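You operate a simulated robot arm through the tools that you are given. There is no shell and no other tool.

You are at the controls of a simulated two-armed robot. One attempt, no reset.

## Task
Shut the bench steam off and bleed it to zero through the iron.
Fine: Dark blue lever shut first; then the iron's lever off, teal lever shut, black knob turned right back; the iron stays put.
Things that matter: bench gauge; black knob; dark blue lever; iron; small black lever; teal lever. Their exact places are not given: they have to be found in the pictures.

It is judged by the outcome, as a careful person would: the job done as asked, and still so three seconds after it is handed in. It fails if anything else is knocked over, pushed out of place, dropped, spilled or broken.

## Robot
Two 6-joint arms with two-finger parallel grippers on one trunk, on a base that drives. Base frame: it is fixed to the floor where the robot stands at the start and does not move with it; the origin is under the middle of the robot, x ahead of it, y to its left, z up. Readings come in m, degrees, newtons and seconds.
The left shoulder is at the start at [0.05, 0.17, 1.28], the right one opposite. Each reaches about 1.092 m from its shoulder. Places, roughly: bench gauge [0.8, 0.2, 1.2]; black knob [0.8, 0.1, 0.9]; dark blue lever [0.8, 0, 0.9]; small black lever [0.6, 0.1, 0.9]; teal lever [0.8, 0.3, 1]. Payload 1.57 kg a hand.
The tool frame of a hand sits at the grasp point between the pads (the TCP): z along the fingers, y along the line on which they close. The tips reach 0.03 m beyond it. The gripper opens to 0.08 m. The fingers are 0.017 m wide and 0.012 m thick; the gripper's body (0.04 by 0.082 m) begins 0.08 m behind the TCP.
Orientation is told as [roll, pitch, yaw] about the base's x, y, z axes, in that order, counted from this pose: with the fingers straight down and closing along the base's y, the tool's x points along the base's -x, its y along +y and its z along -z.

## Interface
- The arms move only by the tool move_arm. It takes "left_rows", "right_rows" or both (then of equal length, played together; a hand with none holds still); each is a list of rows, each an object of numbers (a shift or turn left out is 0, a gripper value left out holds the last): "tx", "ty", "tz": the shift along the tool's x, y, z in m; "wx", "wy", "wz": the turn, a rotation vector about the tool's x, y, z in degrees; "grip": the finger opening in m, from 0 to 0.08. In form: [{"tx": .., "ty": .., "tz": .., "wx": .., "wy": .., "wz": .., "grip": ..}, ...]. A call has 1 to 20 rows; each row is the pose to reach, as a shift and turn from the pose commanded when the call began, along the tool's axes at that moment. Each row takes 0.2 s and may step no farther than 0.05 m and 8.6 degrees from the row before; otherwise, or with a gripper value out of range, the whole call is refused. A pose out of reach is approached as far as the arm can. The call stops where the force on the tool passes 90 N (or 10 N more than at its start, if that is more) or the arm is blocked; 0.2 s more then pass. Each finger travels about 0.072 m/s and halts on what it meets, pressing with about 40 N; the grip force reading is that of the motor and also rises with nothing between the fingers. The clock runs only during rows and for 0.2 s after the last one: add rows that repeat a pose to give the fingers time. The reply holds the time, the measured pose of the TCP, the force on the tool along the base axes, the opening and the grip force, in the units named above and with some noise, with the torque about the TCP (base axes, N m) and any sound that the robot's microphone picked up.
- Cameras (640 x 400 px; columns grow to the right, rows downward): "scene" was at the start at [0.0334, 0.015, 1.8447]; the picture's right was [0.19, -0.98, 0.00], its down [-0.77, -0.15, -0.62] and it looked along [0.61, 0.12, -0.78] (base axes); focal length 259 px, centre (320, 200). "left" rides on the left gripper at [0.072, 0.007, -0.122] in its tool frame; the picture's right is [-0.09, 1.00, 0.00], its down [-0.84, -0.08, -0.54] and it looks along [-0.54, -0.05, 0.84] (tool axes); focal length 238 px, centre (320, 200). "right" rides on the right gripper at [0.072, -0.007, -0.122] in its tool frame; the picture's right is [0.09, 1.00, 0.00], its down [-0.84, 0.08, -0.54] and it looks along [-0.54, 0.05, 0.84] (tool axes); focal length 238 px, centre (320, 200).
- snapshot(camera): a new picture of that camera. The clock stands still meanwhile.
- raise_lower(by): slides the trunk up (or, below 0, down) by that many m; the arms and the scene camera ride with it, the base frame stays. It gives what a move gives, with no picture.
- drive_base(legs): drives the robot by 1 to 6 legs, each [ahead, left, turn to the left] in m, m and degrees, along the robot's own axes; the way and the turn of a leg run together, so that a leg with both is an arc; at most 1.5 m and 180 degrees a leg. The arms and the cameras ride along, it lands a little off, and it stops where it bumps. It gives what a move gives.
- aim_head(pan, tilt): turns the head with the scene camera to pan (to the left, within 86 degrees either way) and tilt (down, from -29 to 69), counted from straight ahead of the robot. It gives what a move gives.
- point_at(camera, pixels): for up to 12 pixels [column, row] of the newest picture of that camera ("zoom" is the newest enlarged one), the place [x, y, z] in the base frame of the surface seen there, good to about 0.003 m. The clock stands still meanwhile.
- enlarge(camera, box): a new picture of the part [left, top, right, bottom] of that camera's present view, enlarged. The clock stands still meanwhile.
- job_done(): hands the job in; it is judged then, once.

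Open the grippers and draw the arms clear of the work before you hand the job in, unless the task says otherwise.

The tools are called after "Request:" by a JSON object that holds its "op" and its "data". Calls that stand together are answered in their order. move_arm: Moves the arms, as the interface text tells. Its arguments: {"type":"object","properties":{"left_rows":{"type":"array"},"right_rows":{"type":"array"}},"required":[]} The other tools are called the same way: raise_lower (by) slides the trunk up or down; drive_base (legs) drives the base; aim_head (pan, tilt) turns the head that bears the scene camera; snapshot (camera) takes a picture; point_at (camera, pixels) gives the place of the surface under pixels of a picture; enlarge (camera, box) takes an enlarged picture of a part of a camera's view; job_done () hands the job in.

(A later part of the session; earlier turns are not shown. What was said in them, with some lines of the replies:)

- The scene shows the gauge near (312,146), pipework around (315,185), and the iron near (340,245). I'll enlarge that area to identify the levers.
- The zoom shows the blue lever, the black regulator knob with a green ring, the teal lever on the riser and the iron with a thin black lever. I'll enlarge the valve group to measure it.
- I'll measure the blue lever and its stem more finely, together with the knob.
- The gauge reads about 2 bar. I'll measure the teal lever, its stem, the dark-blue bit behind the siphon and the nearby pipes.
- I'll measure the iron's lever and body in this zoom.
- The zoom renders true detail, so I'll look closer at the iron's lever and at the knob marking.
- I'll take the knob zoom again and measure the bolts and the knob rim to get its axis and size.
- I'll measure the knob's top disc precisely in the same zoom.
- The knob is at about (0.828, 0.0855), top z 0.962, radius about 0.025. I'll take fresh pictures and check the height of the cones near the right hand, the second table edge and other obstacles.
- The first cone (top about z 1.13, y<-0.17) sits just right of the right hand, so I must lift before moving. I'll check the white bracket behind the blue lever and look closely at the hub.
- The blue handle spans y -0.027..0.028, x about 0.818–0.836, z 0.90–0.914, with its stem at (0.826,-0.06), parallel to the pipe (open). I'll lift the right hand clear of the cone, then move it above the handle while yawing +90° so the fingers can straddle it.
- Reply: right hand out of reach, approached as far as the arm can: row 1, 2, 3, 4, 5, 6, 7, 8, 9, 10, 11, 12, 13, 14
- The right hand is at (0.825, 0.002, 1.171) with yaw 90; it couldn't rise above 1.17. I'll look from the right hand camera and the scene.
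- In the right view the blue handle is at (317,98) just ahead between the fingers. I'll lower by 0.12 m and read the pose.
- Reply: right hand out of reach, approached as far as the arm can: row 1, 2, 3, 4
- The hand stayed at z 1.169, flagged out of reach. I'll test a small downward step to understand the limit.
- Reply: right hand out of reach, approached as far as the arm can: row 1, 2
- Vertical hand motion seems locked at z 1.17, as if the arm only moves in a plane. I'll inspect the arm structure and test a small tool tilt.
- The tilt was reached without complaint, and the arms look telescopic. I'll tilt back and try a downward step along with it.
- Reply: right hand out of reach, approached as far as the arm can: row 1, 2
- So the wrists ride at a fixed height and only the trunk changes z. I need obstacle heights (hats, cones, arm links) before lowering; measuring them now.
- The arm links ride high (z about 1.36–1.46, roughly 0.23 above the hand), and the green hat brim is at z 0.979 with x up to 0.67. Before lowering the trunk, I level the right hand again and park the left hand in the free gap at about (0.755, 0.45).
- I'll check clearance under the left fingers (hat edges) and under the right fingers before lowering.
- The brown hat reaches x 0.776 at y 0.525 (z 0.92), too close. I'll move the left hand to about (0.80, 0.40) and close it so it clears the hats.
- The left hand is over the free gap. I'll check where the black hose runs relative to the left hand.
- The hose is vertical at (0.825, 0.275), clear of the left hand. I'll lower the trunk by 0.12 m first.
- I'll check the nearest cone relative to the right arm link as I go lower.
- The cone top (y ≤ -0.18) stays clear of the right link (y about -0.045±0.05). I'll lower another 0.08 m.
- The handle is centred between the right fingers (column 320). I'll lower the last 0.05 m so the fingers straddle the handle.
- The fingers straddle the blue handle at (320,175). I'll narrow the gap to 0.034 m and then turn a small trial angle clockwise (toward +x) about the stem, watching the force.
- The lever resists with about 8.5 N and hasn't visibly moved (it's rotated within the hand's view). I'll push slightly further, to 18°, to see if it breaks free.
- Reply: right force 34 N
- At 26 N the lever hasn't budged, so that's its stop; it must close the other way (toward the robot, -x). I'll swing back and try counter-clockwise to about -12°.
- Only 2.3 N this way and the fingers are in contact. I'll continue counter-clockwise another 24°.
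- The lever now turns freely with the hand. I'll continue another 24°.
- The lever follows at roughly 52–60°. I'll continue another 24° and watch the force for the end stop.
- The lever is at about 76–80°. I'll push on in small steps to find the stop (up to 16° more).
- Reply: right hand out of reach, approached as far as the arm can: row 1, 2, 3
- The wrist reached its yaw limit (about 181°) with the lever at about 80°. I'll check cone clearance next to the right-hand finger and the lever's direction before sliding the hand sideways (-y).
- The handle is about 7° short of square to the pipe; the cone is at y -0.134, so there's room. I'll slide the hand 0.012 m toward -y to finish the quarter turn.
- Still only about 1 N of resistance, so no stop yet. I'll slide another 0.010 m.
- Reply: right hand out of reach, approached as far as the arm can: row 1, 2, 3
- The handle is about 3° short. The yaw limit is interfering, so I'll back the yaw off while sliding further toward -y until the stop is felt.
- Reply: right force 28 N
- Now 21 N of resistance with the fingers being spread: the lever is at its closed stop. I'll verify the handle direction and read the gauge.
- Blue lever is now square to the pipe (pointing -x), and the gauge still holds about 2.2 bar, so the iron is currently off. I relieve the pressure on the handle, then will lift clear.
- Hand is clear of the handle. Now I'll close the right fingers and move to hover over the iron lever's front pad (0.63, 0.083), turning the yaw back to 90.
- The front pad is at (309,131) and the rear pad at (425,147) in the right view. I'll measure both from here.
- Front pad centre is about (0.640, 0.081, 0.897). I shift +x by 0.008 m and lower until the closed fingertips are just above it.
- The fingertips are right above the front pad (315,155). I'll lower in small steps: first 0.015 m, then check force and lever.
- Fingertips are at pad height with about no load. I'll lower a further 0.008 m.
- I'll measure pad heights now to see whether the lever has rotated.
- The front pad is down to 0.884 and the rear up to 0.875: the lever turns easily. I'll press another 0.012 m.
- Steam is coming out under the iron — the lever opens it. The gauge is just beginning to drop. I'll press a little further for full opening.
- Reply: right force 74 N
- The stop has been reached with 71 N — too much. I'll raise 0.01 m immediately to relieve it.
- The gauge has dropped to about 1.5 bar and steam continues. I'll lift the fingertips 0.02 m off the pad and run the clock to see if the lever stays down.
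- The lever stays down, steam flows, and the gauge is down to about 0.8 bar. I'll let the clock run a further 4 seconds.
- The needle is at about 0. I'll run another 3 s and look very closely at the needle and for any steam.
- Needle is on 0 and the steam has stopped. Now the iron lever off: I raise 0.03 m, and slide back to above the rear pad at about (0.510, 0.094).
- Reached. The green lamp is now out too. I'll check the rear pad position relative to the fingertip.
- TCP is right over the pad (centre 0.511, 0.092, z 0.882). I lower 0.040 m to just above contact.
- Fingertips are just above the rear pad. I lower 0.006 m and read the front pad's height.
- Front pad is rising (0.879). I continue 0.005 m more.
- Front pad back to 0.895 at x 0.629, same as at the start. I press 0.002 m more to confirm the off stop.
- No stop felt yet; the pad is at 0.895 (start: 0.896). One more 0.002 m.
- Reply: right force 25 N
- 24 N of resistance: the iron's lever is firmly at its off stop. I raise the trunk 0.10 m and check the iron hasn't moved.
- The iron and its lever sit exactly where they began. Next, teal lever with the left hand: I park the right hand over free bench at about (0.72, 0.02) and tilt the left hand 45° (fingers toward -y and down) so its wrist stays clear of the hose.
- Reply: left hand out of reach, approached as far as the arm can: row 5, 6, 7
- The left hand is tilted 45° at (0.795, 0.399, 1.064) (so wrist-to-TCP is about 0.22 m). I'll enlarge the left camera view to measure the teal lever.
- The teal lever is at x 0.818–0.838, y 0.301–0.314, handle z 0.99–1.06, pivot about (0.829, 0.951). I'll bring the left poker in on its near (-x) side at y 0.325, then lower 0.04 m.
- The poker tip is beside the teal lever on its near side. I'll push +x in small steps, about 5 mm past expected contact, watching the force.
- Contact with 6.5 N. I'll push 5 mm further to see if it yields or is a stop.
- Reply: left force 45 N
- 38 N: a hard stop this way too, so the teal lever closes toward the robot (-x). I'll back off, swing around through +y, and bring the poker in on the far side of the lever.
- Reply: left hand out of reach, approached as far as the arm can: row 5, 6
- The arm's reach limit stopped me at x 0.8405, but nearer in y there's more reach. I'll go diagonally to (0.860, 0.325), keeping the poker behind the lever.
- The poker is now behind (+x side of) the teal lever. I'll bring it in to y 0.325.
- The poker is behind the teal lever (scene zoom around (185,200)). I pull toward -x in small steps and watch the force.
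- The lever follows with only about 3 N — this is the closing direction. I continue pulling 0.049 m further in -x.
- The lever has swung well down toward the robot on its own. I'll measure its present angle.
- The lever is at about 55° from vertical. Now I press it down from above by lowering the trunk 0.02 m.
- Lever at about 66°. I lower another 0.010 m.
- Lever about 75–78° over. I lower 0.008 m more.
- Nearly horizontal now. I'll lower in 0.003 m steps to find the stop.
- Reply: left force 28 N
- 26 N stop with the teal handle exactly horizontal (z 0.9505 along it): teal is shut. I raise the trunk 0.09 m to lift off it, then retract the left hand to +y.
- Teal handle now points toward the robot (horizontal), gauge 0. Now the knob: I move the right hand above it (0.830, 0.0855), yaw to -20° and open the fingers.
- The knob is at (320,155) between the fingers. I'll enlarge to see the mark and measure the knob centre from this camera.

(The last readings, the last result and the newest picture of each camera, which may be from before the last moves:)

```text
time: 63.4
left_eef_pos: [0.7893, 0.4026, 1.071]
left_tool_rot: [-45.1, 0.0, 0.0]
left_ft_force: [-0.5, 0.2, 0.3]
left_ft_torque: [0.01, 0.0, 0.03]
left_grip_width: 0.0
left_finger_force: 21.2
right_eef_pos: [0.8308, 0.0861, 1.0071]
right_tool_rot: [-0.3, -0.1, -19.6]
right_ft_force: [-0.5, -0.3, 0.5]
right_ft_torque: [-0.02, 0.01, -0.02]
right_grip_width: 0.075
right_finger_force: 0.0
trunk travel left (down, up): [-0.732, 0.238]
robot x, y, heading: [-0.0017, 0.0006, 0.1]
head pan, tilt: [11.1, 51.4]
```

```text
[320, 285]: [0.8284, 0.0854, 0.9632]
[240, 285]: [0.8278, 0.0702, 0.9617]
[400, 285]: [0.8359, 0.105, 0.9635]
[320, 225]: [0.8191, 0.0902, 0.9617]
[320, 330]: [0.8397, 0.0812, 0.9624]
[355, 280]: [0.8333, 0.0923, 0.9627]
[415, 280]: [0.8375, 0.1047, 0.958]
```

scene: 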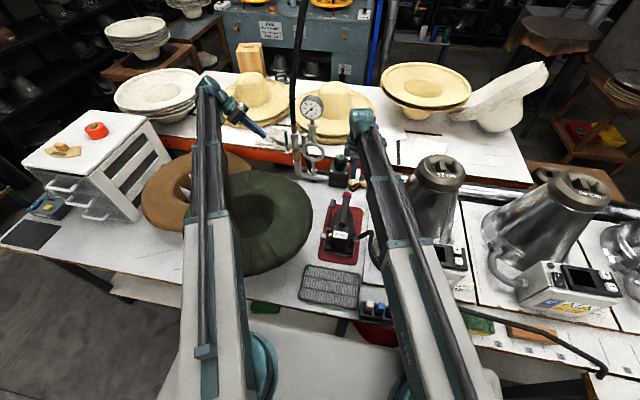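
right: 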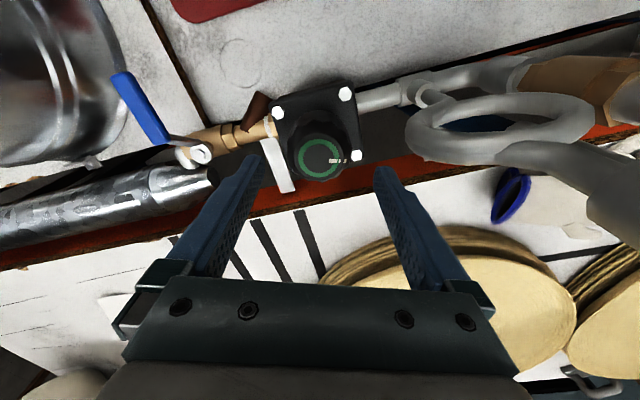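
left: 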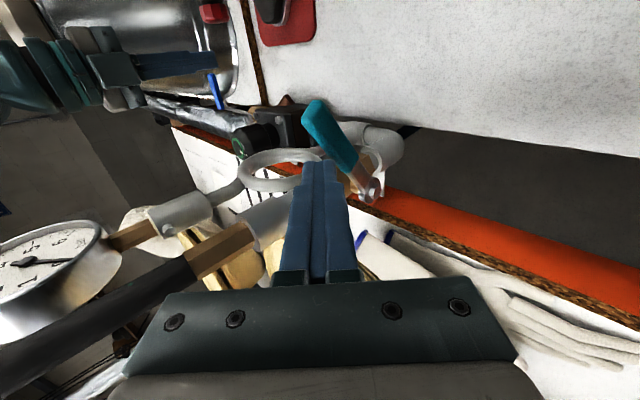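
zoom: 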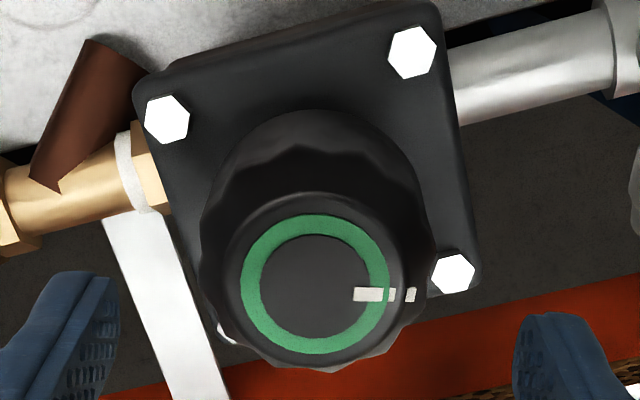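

Knob centre is (0.828, 0.085) and its mark points to about 64°. I nudge 2 mm and lower 0.062 m so the fingers surround the knob above the bolt heads.

Request:
{"op": "move_arm", "data": {"right_rows": [{"tx": 0.002, "ty": -0.001, "grip": 0.075}, {"tx": 0.002, "ty": -0.001, "grip": 0.075}]}}

Request:
{"op": "raise_lower", "data": {"by": -0.04}}

Request:
{"op": "snapshot", "data": {"camera": "right"}}

```text
time: 64.0
left_eef_pos: [0.7906, 0.4034, 1.072]
left_tool_rot: [-45.1, 0.0, 0.1]
left_ft_force: [0.4, 0.0, -0.4]
left_ft_torque: [-0.02, 0.01, 0.01]
left_grip_width: 0.0
left_finger_force: 21.1
right_eef_pos: [0.8294, 0.0851, 1.0066]
right_tool_rot: [-0.2, -0.1, -19.6]
right_ft_force: [0.1, -0.5, -0.9]
right_ft_torque: [-0.04, 0.0, -0.01]
right_grip_width: 0.0752
right_finger_force: 0.0
trunk travel left (down, up): [-0.732, 0.238]
robot x, y, heading: [-0.0005, 0.0016, 0.1]
head pan, tilt: [11.1, 51.4]
```

```text
time: 64.9
left_eef_pos: [0.7896, 0.4025, 1.032]
left_tool_rot: [-45.1, 0.0, -0.1]
left_ft_force: [0.4, -0.2, 0.6]
left_ft_torque: [-0.03, 0.06, 0.01]
left_grip_width: 0.0
left_finger_force: 21.4
right_eef_pos: [0.8293, 0.0861, 0.9657]
right_tool_rot: [-0.2, -0.1, -19.5]
right_ft_force: [1.0, -0.4, -0.3]
right_ft_torque: [-0.01, -0.02, -0.01]
right_grip_width: 0.0748
right_finger_force: 0.0
trunk travel left (down, up): [-0.692, 0.278]
robot x, y, heading: [0.0023, 0.0001, 0.1]
head pan, tilt: [11.1, 51.4]
```

```text
taken
```

right: 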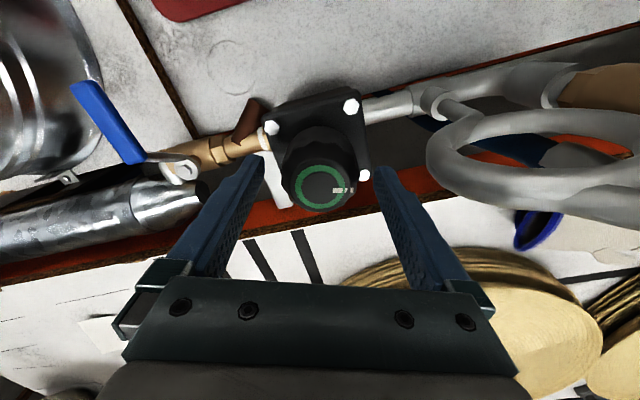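

The knob is centred between the fingers and the siphon loop is clear. I lower the last 0.02 m, then close on the knob.

Request:
{"op": "raise_lower", "data": {"by": -0.02}}

Request:
{"op": "move_arm", "data": {"right_rows": [{"grip": 0.06}, {"grip": 0.05}, {"grip": 0.045}, {"grip": 0.045}]}}

Request:
{"op": "snapshot", "data": {"camera": "right"}}

```text
time: 65.5
left_eef_pos: [0.7886, 0.4026, 1.0112]
left_tool_rot: [-45.1, 0.0, 0.0]
left_ft_force: [0.2, 0.3, 0.5]
left_ft_torque: [0.03, -0.02, -0.01]
left_grip_width: 0.0001
left_finger_force: 22.2
right_eef_pos: [0.8282, 0.0856, 0.9466]
right_tool_rot: [-0.2, -0.1, -19.6]
right_ft_force: [0.2, 0.3, 0.4]
right_ft_torque: [-0.01, 0.02, 0.02]
right_grip_width: 0.0751
right_finger_force: 0.1
trunk travel left (down, up): [-0.672, 0.298]
robot x, y, heading: [0.0036, 0.0001, -0.3]
head pan, tilt: [11.1, 51.4]
```

```text
time: 66.5
left_eef_pos: [0.7891, 0.4023, 1.011]
left_tool_rot: [-45.1, 0.0, 0.0]
left_ft_force: [-1.3, 0.0, -0.3]
left_ft_torque: [0.0, -0.02, -0.01]
left_grip_width: 0.0
left_finger_force: 21.2
right_eef_pos: [0.8284, 0.0861, 0.9467]
right_tool_rot: [-0.2, -0.1, -19.5]
right_ft_force: [0.9, 0.4, 0.8]
right_ft_torque: [0.05, -0.05, 0.0]
right_grip_width: 0.0523
right_finger_force: 44.6
trunk travel left (down, up): [-0.672, 0.298]
robot x, y, heading: [0.0021, -0.001, -0.1]
head pan, tilt: [11.1, 51.4]
```

```text
taken
```

right: 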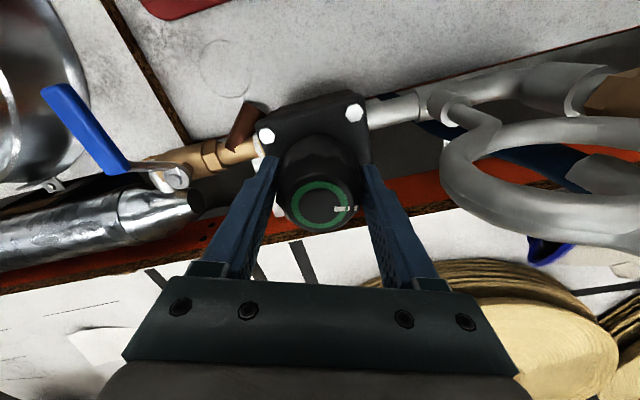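

Gripped firmly (width 0.052, 44 N). I'll turn counter-clockwise (base yaw +) 24° as a trial and watch torque and mark.

Request:
{"op": "move_arm", "data": {"right_rows": [{"wz": -8, "grip": 0.045}, {"wz": -16, "grip": 0.045}, {"wz": -24, "grip": 0.045}]}}

Request:
{"op": "snapshot", "data": {"camera": "right"}}

```text
time: 67.3
left_eef_pos: [0.7896, 0.4026, 1.0106]
left_tool_rot: [-45.1, 0.0, 0.0]
left_ft_force: [-0.2, 0.1, 0.0]
left_ft_torque: [-0.01, 0.03, -0.03]
left_grip_width: 0.0
left_finger_force: 21.0
right_eef_pos: [0.8281, 0.0861, 0.9463]
right_tool_rot: [-0.1, 0.1, 4.5]
right_ft_force: [-2.3, 0.0, -2.5]
right_ft_torque: [0.3, -0.77, 0.02]
right_grip_width: 0.0522
right_finger_force: 45.6
trunk travel left (down, up): [-0.672, 0.298]
robot x, y, heading: [0.0008, -0.0006, -0.3]
head pan, tilt: [11.1, 51.4]
```

```text
taken
```

right: 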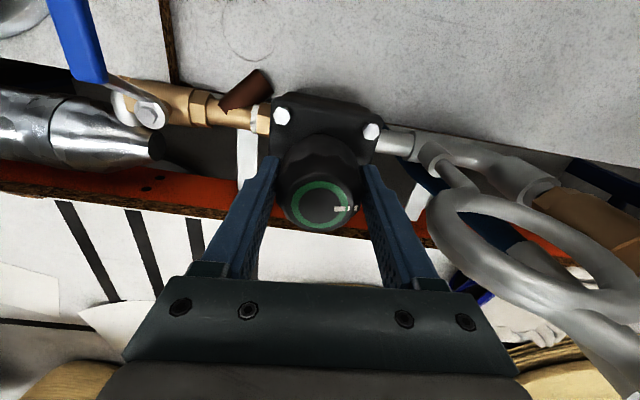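

The mark stays fixed relative to the hand, so the knob is turning with little torque. I continue counter-clockwise another 72°.

Request:
{"op": "move_arm", "data": {"right_rows": [{"wz": -8, "grip": 0.045}, {"wz": -16, "grip": 0.045}, {"wz": -24, "grip": 0.045}, {"wz": -32, "grip": 0.045}, {"wz": -40, "grip": 0.045}, {"wz": -48, "grip": 0.045}, {"wz": -56, "grip": 0.045}, {"wz": -64, "grip": 0.045}, {"wz": -72, "grip": 0.045}]}}

Request:
{"op": "snapshot", "data": {"camera": "right"}}

```text
time: 69.3
left_eef_pos: [0.789, 0.4033, 1.0108]
left_tool_rot: [-45.1, 0.1, 0.0]
left_ft_force: [0.0, -0.5, -0.3]
left_ft_torque: [0.01, 0.0, -0.03]
left_grip_width: 0.0
left_finger_force: 21.4
right_eef_pos: [0.8298, 0.0842, 0.9459]
right_tool_rot: [-0.2, 0.1, 76.6]
right_ft_force: [9.2, -4.3, 6.4]
right_ft_torque: [0.21, -0.34, -0.02]
right_grip_width: 0.0523
right_finger_force: 45.6
trunk travel left (down, up): [-0.672, 0.298]
robot x, y, heading: [0.0018, -0.0027, 0.0]
head pan, tilt: [11.1, 51.4]
```

```text
taken
```

right: 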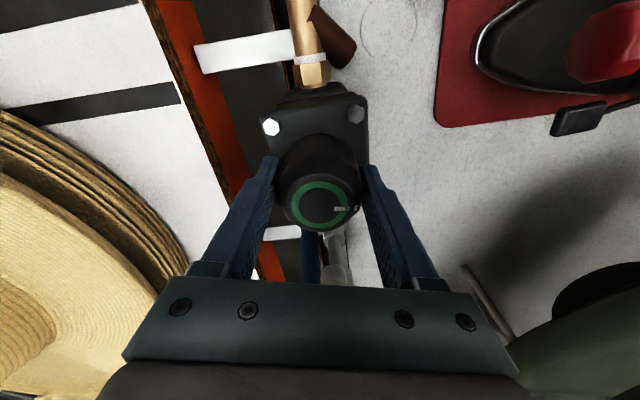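

Still turning freely (96° so far). I continue another 64°.

Request:
{"op": "move_arm", "data": {"right_rows": [{"wz": -8, "grip": 0.045}, {"wz": -16, "grip": 0.045}, {"wz": -24, "grip": 0.045}, {"wz": -32, "grip": 0.045}, {"wz": -40, "grip": 0.045}, {"wz": -48, "grip": 0.045}, {"wz": -56, "grip": 0.045}, {"wz": -64, "grip": 0.045}]}}

Request:
{"op": "snapshot", "data": {"camera": "right"}}

```text
time: 71.1
left_eef_pos: [0.7896, 0.4043, 1.0109]
left_tool_rot: [-45.0, 0.1, 0.0]
left_ft_force: [-0.2, -0.1, 0.4]
left_ft_torque: [0.01, 0.0, 0.01]
left_grip_width: 0.0001
left_finger_force: 21.8
right_eef_pos: [0.8288, 0.0875, 0.9471]
right_tool_rot: [0.3, 0.1, 140.4]
right_ft_force: [5.0, 4.1, -2.1]
right_ft_torque: [0.0, -0.18, -1.51]
right_grip_width: 0.0523
right_finger_force: 45.6
trunk travel left (down, up): [-0.672, 0.298]
robot x, y, heading: [0.001, -0.0012, -0.1]
head pan, tilt: [11.1, 51.4]
```

```text
taken
```

right: 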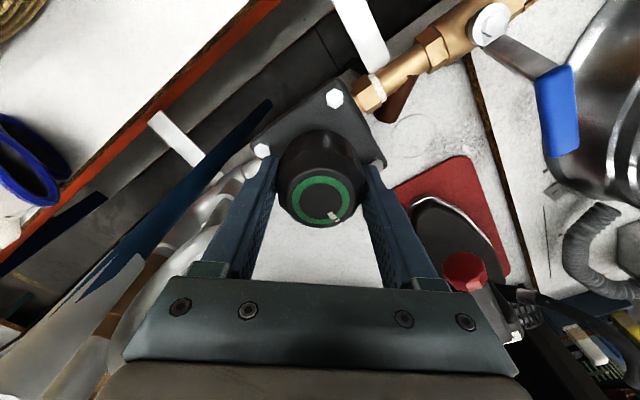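

Torque jumped to -1.5 N·m and the mark has slipped relative to the fingers: the knob has reached its counter-clockwise stop. I'll measure the mark angle.

Request:
{"op": "enlarge", "data": {"camera": "right", "box": [270, 120, 370, 230]}}

Request:
{"op": "point_at", "data": {"camera": "zoom", "pixels": [[320, 275], [360, 335], [380, 360], [280, 275], [360, 275], [320, 235], [320, 320]]}}

```text
3.64 times, centred on (320, 175) of right
```

zoom: 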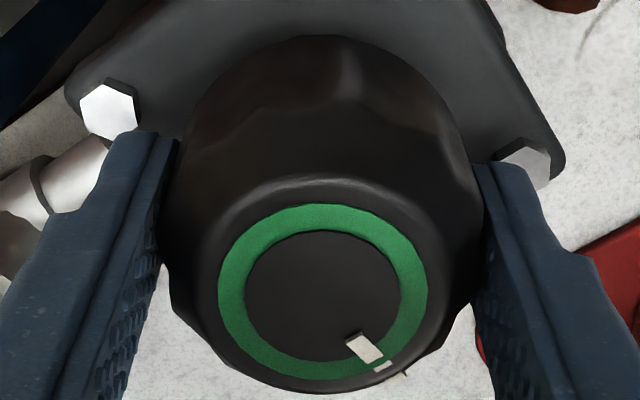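

```text
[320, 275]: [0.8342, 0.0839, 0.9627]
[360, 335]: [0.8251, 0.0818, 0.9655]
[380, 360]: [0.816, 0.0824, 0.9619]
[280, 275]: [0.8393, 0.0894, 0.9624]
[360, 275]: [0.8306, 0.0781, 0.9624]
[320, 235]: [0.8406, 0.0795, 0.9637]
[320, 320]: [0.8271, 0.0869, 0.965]
```

The mark now points toward the robot (about 190°), i.e. the knob turned back about 125° to its stop. I open the fingers and lift off.

Request:
{"op": "move_arm", "data": {"right_rows": [{"grip": 0.055}, {"grip": 0.065}, {"grip": 0.075}, {"grip": 0.075}, {"grip": 0.075}]}}

Request:
{"op": "raise_lower", "data": {"by": 0.08}}

Request:
{"op": "snapshot", "data": {"camera": "right"}}

Request:
{"op": "snapshot", "data": {"camera": "scene"}}

```text
time: 72.3
left_eef_pos: [0.7898, 0.4025, 1.0115]
left_tool_rot: [-45.1, 0.0, 0.0]
left_ft_force: [0.3, -1.4, 0.1]
left_ft_torque: [0.0, -0.03, 0.02]
left_grip_width: 0.0
left_finger_force: 21.3
right_eef_pos: [0.8292, 0.086, 0.9463]
right_tool_rot: [0.1, 0.1, 140.4]
right_ft_force: [-0.4, -1.1, -0.8]
right_ft_torque: [-0.02, 0.03, -0.03]
right_grip_width: 0.0749
right_finger_force: 0.0
trunk travel left (down, up): [-0.672, 0.298]
robot x, y, heading: [-0.0005, -0.0026, 0.0]
head pan, tilt: [11.1, 51.4]
```

```text
time: 73.5
left_eef_pos: [0.7897, 0.4034, 1.0918]
left_tool_rot: [-45.1, 0.0, 0.0]
left_ft_force: [0.4, -0.1, 0.4]
left_ft_torque: [-0.02, 0.01, -0.02]
left_grip_width: 0.0002
left_finger_force: 21.4
right_eef_pos: [0.8285, 0.0854, 1.0258]
right_tool_rot: [0.2, 0.1, 140.4]
right_ft_force: [0.7, 0.0, 0.0]
right_ft_torque: [0.0, -0.01, 0.02]
right_grip_width: 0.0749
right_finger_force: 0.1
trunk travel left (down, up): [-0.752, 0.218]
robot x, y, heading: [-0.0021, 0.0037, 0.2]
head pan, tilt: [11.1, 51.4]
```

```text
taken
```

right: 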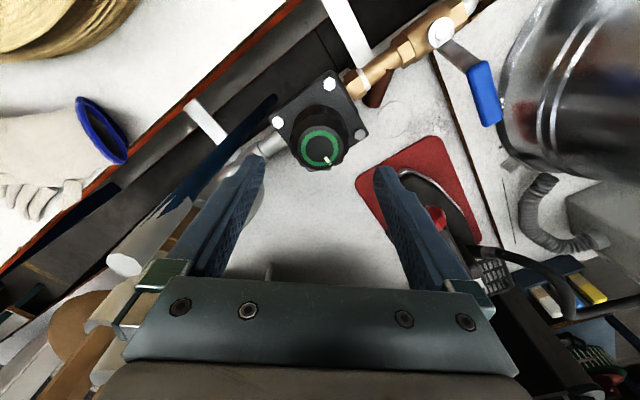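

```text
taken
```

scene: 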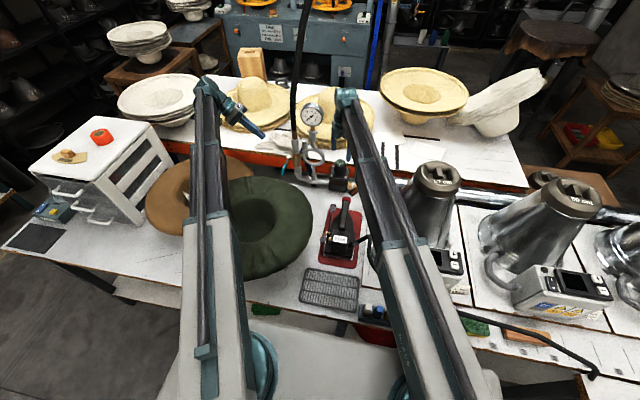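

Everything released. Now I bring the right hand back to (0.70, 0.0) and unwind its yaw, while levelling and opening the left hand.

Request:
{"op": "move_arm", "data": {"right_rows": [{"tx": -0.0111, "ty": 0.0369, "grip": 0.075}, {"tx": -0.0223, "ty": 0.0738, "grip": 0.075}, {"tx": -0.0334, "ty": 0.1107, "grip": 0.075}, {"tx": -0.0446, "ty": 0.1477, "grip": 0.075}, {"tx": -0.0446, "ty": 0.1477, "wz": 8.5, "grip": 0.075}, {"tx": -0.0446, "ty": 0.1477, "wz": 17, "grip": 0.075}, {"tx": -0.0446, "ty": 0.1477, "wz": 25.5, "grip": 0.075}, {"tx": -0.0446, "ty": 0.1477, "wz": 34, "grip": 0.075}, {"tx": -0.0446, "ty": 0.1477, "wz": 42.5, "grip": 0.075}, {"tx": -0.0446, "ty": 0.1477, "wz": 51, "grip": 0.075}, {"tx": -0.0446, "ty": 0.1477, "wz": 59.5, "grip": 0.075}, {"tx": -0.0446, "ty": 0.1477, "wz": 68, "grip": 0.075}, {"tx": -0.0446, "ty": 0.1477, "wz": 76.5, "grip": 0.075}, {"tx": -0.0446, "ty": 0.1477, "wz": 85, "grip": 0.075}, {"tx": -0.0446, "ty": 0.1477, "wz": 93.5, "grip": 0.075}, {"tx": -0.0446, "ty": 0.1477, "wz": 102, "grip": 0.075}, {"tx": -0.0446, "ty": 0.1477, "wz": 110.5, "grip": 0.075}, {"tx": -0.0446, "ty": 0.1477, "wz": 119, "grip": 0.075}, {"tx": -0.0446, "ty": 0.1477, "wz": 127.5, "grip": 0.075}, {"tx": -0.0446, "ty": 0.1477, "wz": 136, "grip": 0.075}], "left_rows": [{"wx": -7.5, "ty": 0.0136, "tz": 0.0136}, {"wx": -15, "ty": 0.025, "tz": 0.025}, {"wx": -22.5, "ty": 0.034, "tz": 0.034}, {"wx": -30, "ty": 0.0407, "tz": 0.0407}, {"wx": -37.5, "ty": 0.0446, "tz": 0.0446}, {"wx": -45, "ty": 0.046, "tz": 0.046}, {"wx": -45, "ty": 0.046, "tz": 0.046}, {"wx": -45, "ty": 0.046, "tz": 0.046}, {"wx": -45, "ty": 0.046, "tz": 0.046}, {"wx": -45, "ty": 0.046, "tz": 0.046}, {"wx": -45, "ty": 0.046, "tz": 0.046}, {"wx": -45, "ty": 0.046, "tz": 0.046}, {"wx": -45, "ty": 0.046, "tz": 0.046}, {"wx": -45, "ty": 0.046, "tz": 0.046}, {"wx": -45, "ty": 0.046, "tz": 0.046}, {"wx": -45, "ty": 0.046, "tz": 0.046}, {"wx": -45, "ty": 0.046, "tz": 0.046}, {"wx": -45, "ty": 0.046, "tz": 0.046}, {"wx": -45, "ty": 0.046, "tz": 0.046}, {"wx": -45, "ty": 0.046, "tz": 0.046}]}}

Request:
{"op": "snapshot", "data": {"camera": "right"}}

Request:
{"op": "snapshot", "data": {"camera": "scene"}}

```text
time: 77.7
left_eef_pos: [0.7902, 0.4032, 1.0268]
left_tool_rot: [0.0, 0.0, 0.0]
left_ft_force: [-0.2, 0.8, 0.2]
left_ft_torque: [-0.01, 0.0, -0.04]
left_grip_width: 0.0002
left_finger_force: 21.6
right_eef_pos: [0.6997, 0.0018, 1.0262]
right_tool_rot: [-0.1, 0.2, 4.2]
right_ft_force: [0.2, 0.3, -0.3]
right_ft_torque: [-0.02, -0.01, -0.01]
right_grip_width: 0.075
right_finger_force: 0.0
trunk travel left (down, up): [-0.752, 0.218]
robot x, y, heading: [-0.0022, -0.0014, -0.0]
head pan, tilt: [11.1, 51.4]
```

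```text
taken
```

right: 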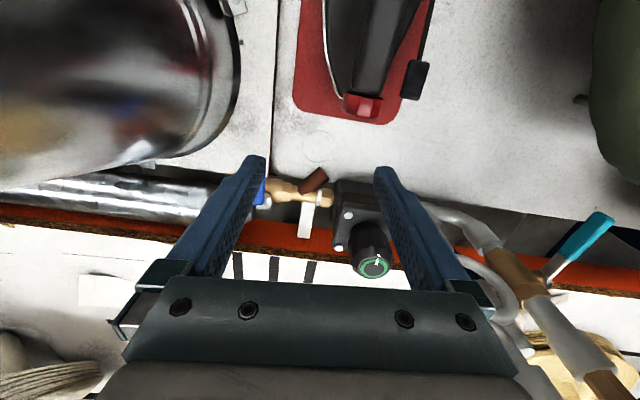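

```text
taken
```

scene: 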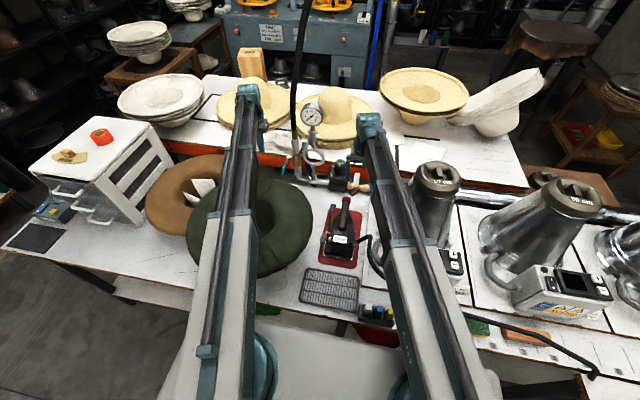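

Both hands are level and clear. I raise the trunk back by 0.143 m to its starting height.

Request:
{"op": "raise_lower", "data": {"by": 0.143}}

Request:
{"op": "move_arm", "data": {"left_rows": [{"tx": 0.04, "ty": 0.01, "grip": 0.02}, {"tx": 0.08, "ty": 0.018, "grip": 0.04}, {"tx": 0.12, "ty": 0.023, "grip": 0.06}, {"tx": 0.13, "ty": 0.023, "grip": 0.08}, {"tx": 0.13, "ty": 0.023, "grip": 0.08}, {"tx": 0.13, "ty": 0.023, "grip": 0.08}], "right_rows": [{"tx": 0.02, "ty": -0.025, "grip": 0.08}, {"tx": 0.04, "ty": -0.05, "grip": 0.08}, {"tx": 0.06, "ty": -0.075, "grip": 0.08}, {"tx": 0.06, "ty": -0.09, "grip": 0.08}, {"tx": 0.06, "ty": -0.09, "grip": 0.08}, {"tx": 0.06, "ty": -0.09, "grip": 0.08}]}}

Request:
{"op": "snapshot", "data": {"camera": "scene"}}

Request:
{"op": "enlarge", "data": {"camera": "scene", "box": [280, 130, 400, 210]}}

Request:
{"op": "enlarge", "data": {"camera": "scene", "box": [310, 215, 374, 295]}}

```text
time: 79.4
left_eef_pos: [0.7916, 0.4024, 1.1706]
left_tool_rot: [-0.1, 0.0, 0.0]
left_ft_force: [-0.3, 1.2, 0.6]
left_ft_torque: [0.02, 0.01, -0.04]
left_grip_width: 0.0
left_finger_force: 21.5
right_eef_pos: [0.6994, 0.001, 1.1695]
right_tool_rot: [-0.2, 0.0, 4.5]
right_ft_force: [0.1, -0.2, -0.5]
right_ft_torque: [0.0, 0.01, 0.0]
right_grip_width: 0.0751
right_finger_force: 0.0
trunk travel left (down, up): [-0.895, 0.075]
robot x, y, heading: [0.0017, 0.0012, -0.0]
head pan, tilt: [11.1, 51.4]
```

```text
time: 80.8
left_eef_pos: [0.6594, 0.4262, 1.1697]
left_tool_rot: [-0.2, 0.0, 0.0]
left_ft_force: [-0.3, -0.1, 0.6]
left_ft_torque: [-0.03, 0.0, -0.01]
left_grip_width: 0.0799
left_finger_force: 0.1
right_eef_pos: [0.6446, -0.0925, 1.1699]
right_tool_rot: [-0.3, 0.0, 4.4]
right_ft_force: [0.2, 1.0, 0.8]
right_ft_torque: [0.02, 0.0, 0.01]
right_grip_width: 0.0802
right_finger_force: 0.1
trunk travel left (down, up): [-0.895, 0.075]
robot x, y, heading: [-0.0019, -0.0005, 0.1]
head pan, tilt: [11.1, 51.4]
```

```text
taken
```

scene: 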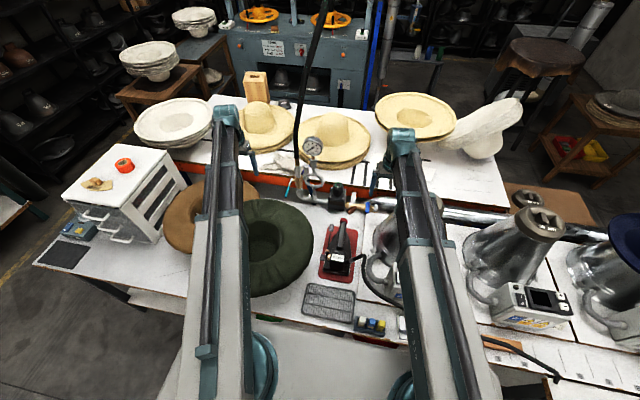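

```text
5.00 times, centred on (340, 170) of scene
```

zoom: 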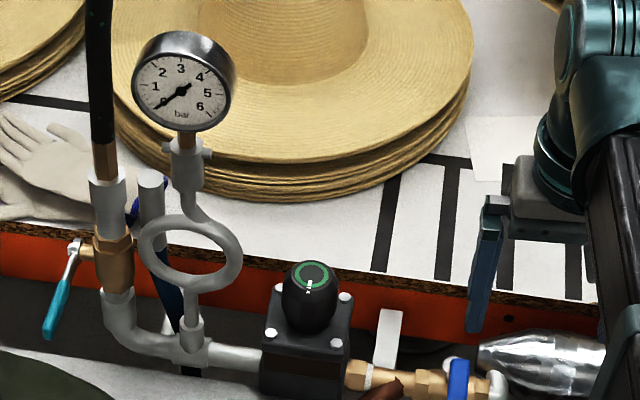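

```text
5.00 times, centred on (342, 255) of scene
```

zoom: 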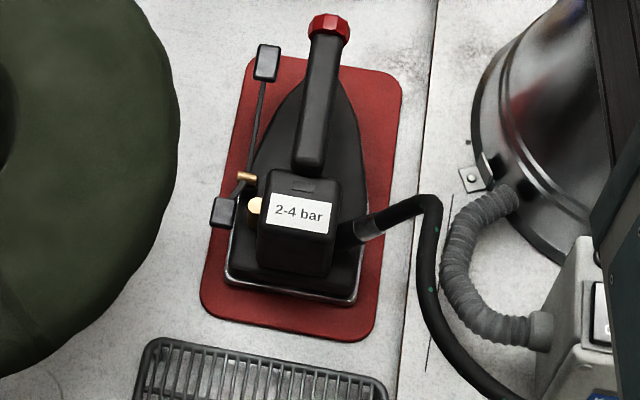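

All parts look right: gauge 0, teal across its pipe, knob mark toward the robot, iron and mat unchanged pixel for pixel. A last close look at the blue lever and knob before handing in.

Request:
{"op": "enlarge", "data": {"camera": "scene", "box": [326, 180, 390, 220]}}

Request:
{"op": "point_at", "data": {"camera": "zoom", "pixels": [[465, 245], [455, 290], [470, 225], [500, 205], [118, 72], [122, 95], [490, 215]]}}

Request:
{"op": "enlarge", "data": {"camera": "scene", "box": [298, 130, 328, 160]}}

```text
10.00 times, centred on (358, 200) of scene
```

zoom: 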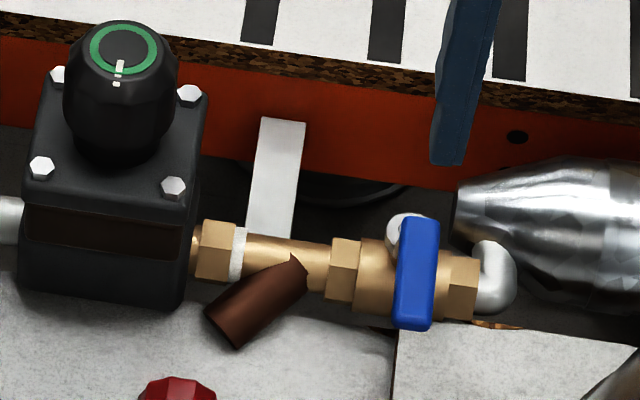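

```text
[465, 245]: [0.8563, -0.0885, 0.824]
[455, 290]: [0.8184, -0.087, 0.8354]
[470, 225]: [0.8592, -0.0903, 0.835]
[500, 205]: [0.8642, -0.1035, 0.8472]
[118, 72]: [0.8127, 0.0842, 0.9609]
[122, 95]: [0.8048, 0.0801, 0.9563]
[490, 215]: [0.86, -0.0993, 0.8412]
```

```text
13.33 times, centred on (313, 145) of scene
```

zoom: 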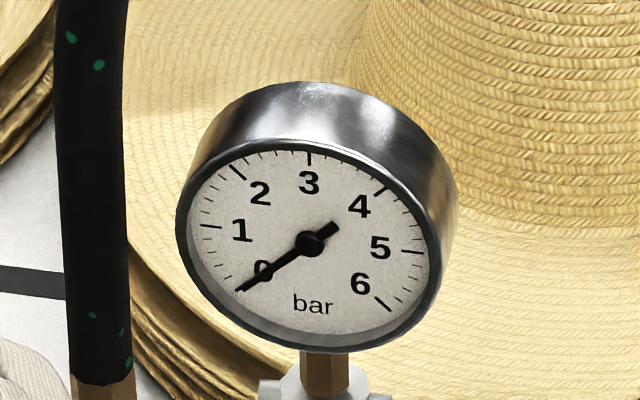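

The blue lever is crosswise, the teal lever crosswise, the knob is back at its stop, the iron's lever is off, the gauge reads 0, and both hands are open and clear. I hand the job in.

Request:
{"op": "job_done", "data": {}}

```text
The job is handed in.
```

The bench steam is shut off and bled to zero through the iron. The job is handed in; no verdict has come back yet.

In order:

1. **Dark blue lever:** shut first. It is square across its pipe and against its stop. The gauge held at about 2.2 bar afterwards.
2. **Bleed through the iron:** I pressed the iron's small black lever on, steam came out, and the gauge fell to 0. The iron's green lamp went out as well.
3. **Iron's lever:** turned off and pressed against its off stop.
4. **Teal lever:** shut. It is horizontal and against its stop.
5. **Black knob:** turned anticlockwise about 125° until it hit its stop. There the fingers slipped and the torque rose sharply, so I took it as fully back.

- **Hard press on the iron:** I briefly pressed the lever at about 71 N when it reached its on stop, harder than I meant to. The final pictures show the iron and its mat where they started.
- **Wrong-way pushes:** I first pushed the blue and teal levers the wrong way against their stops, at 26 N and 38 N. They then turned the right way freely.

Both grippers are open, the hands are clear of the work, and I saw nothing knocked or shifted.
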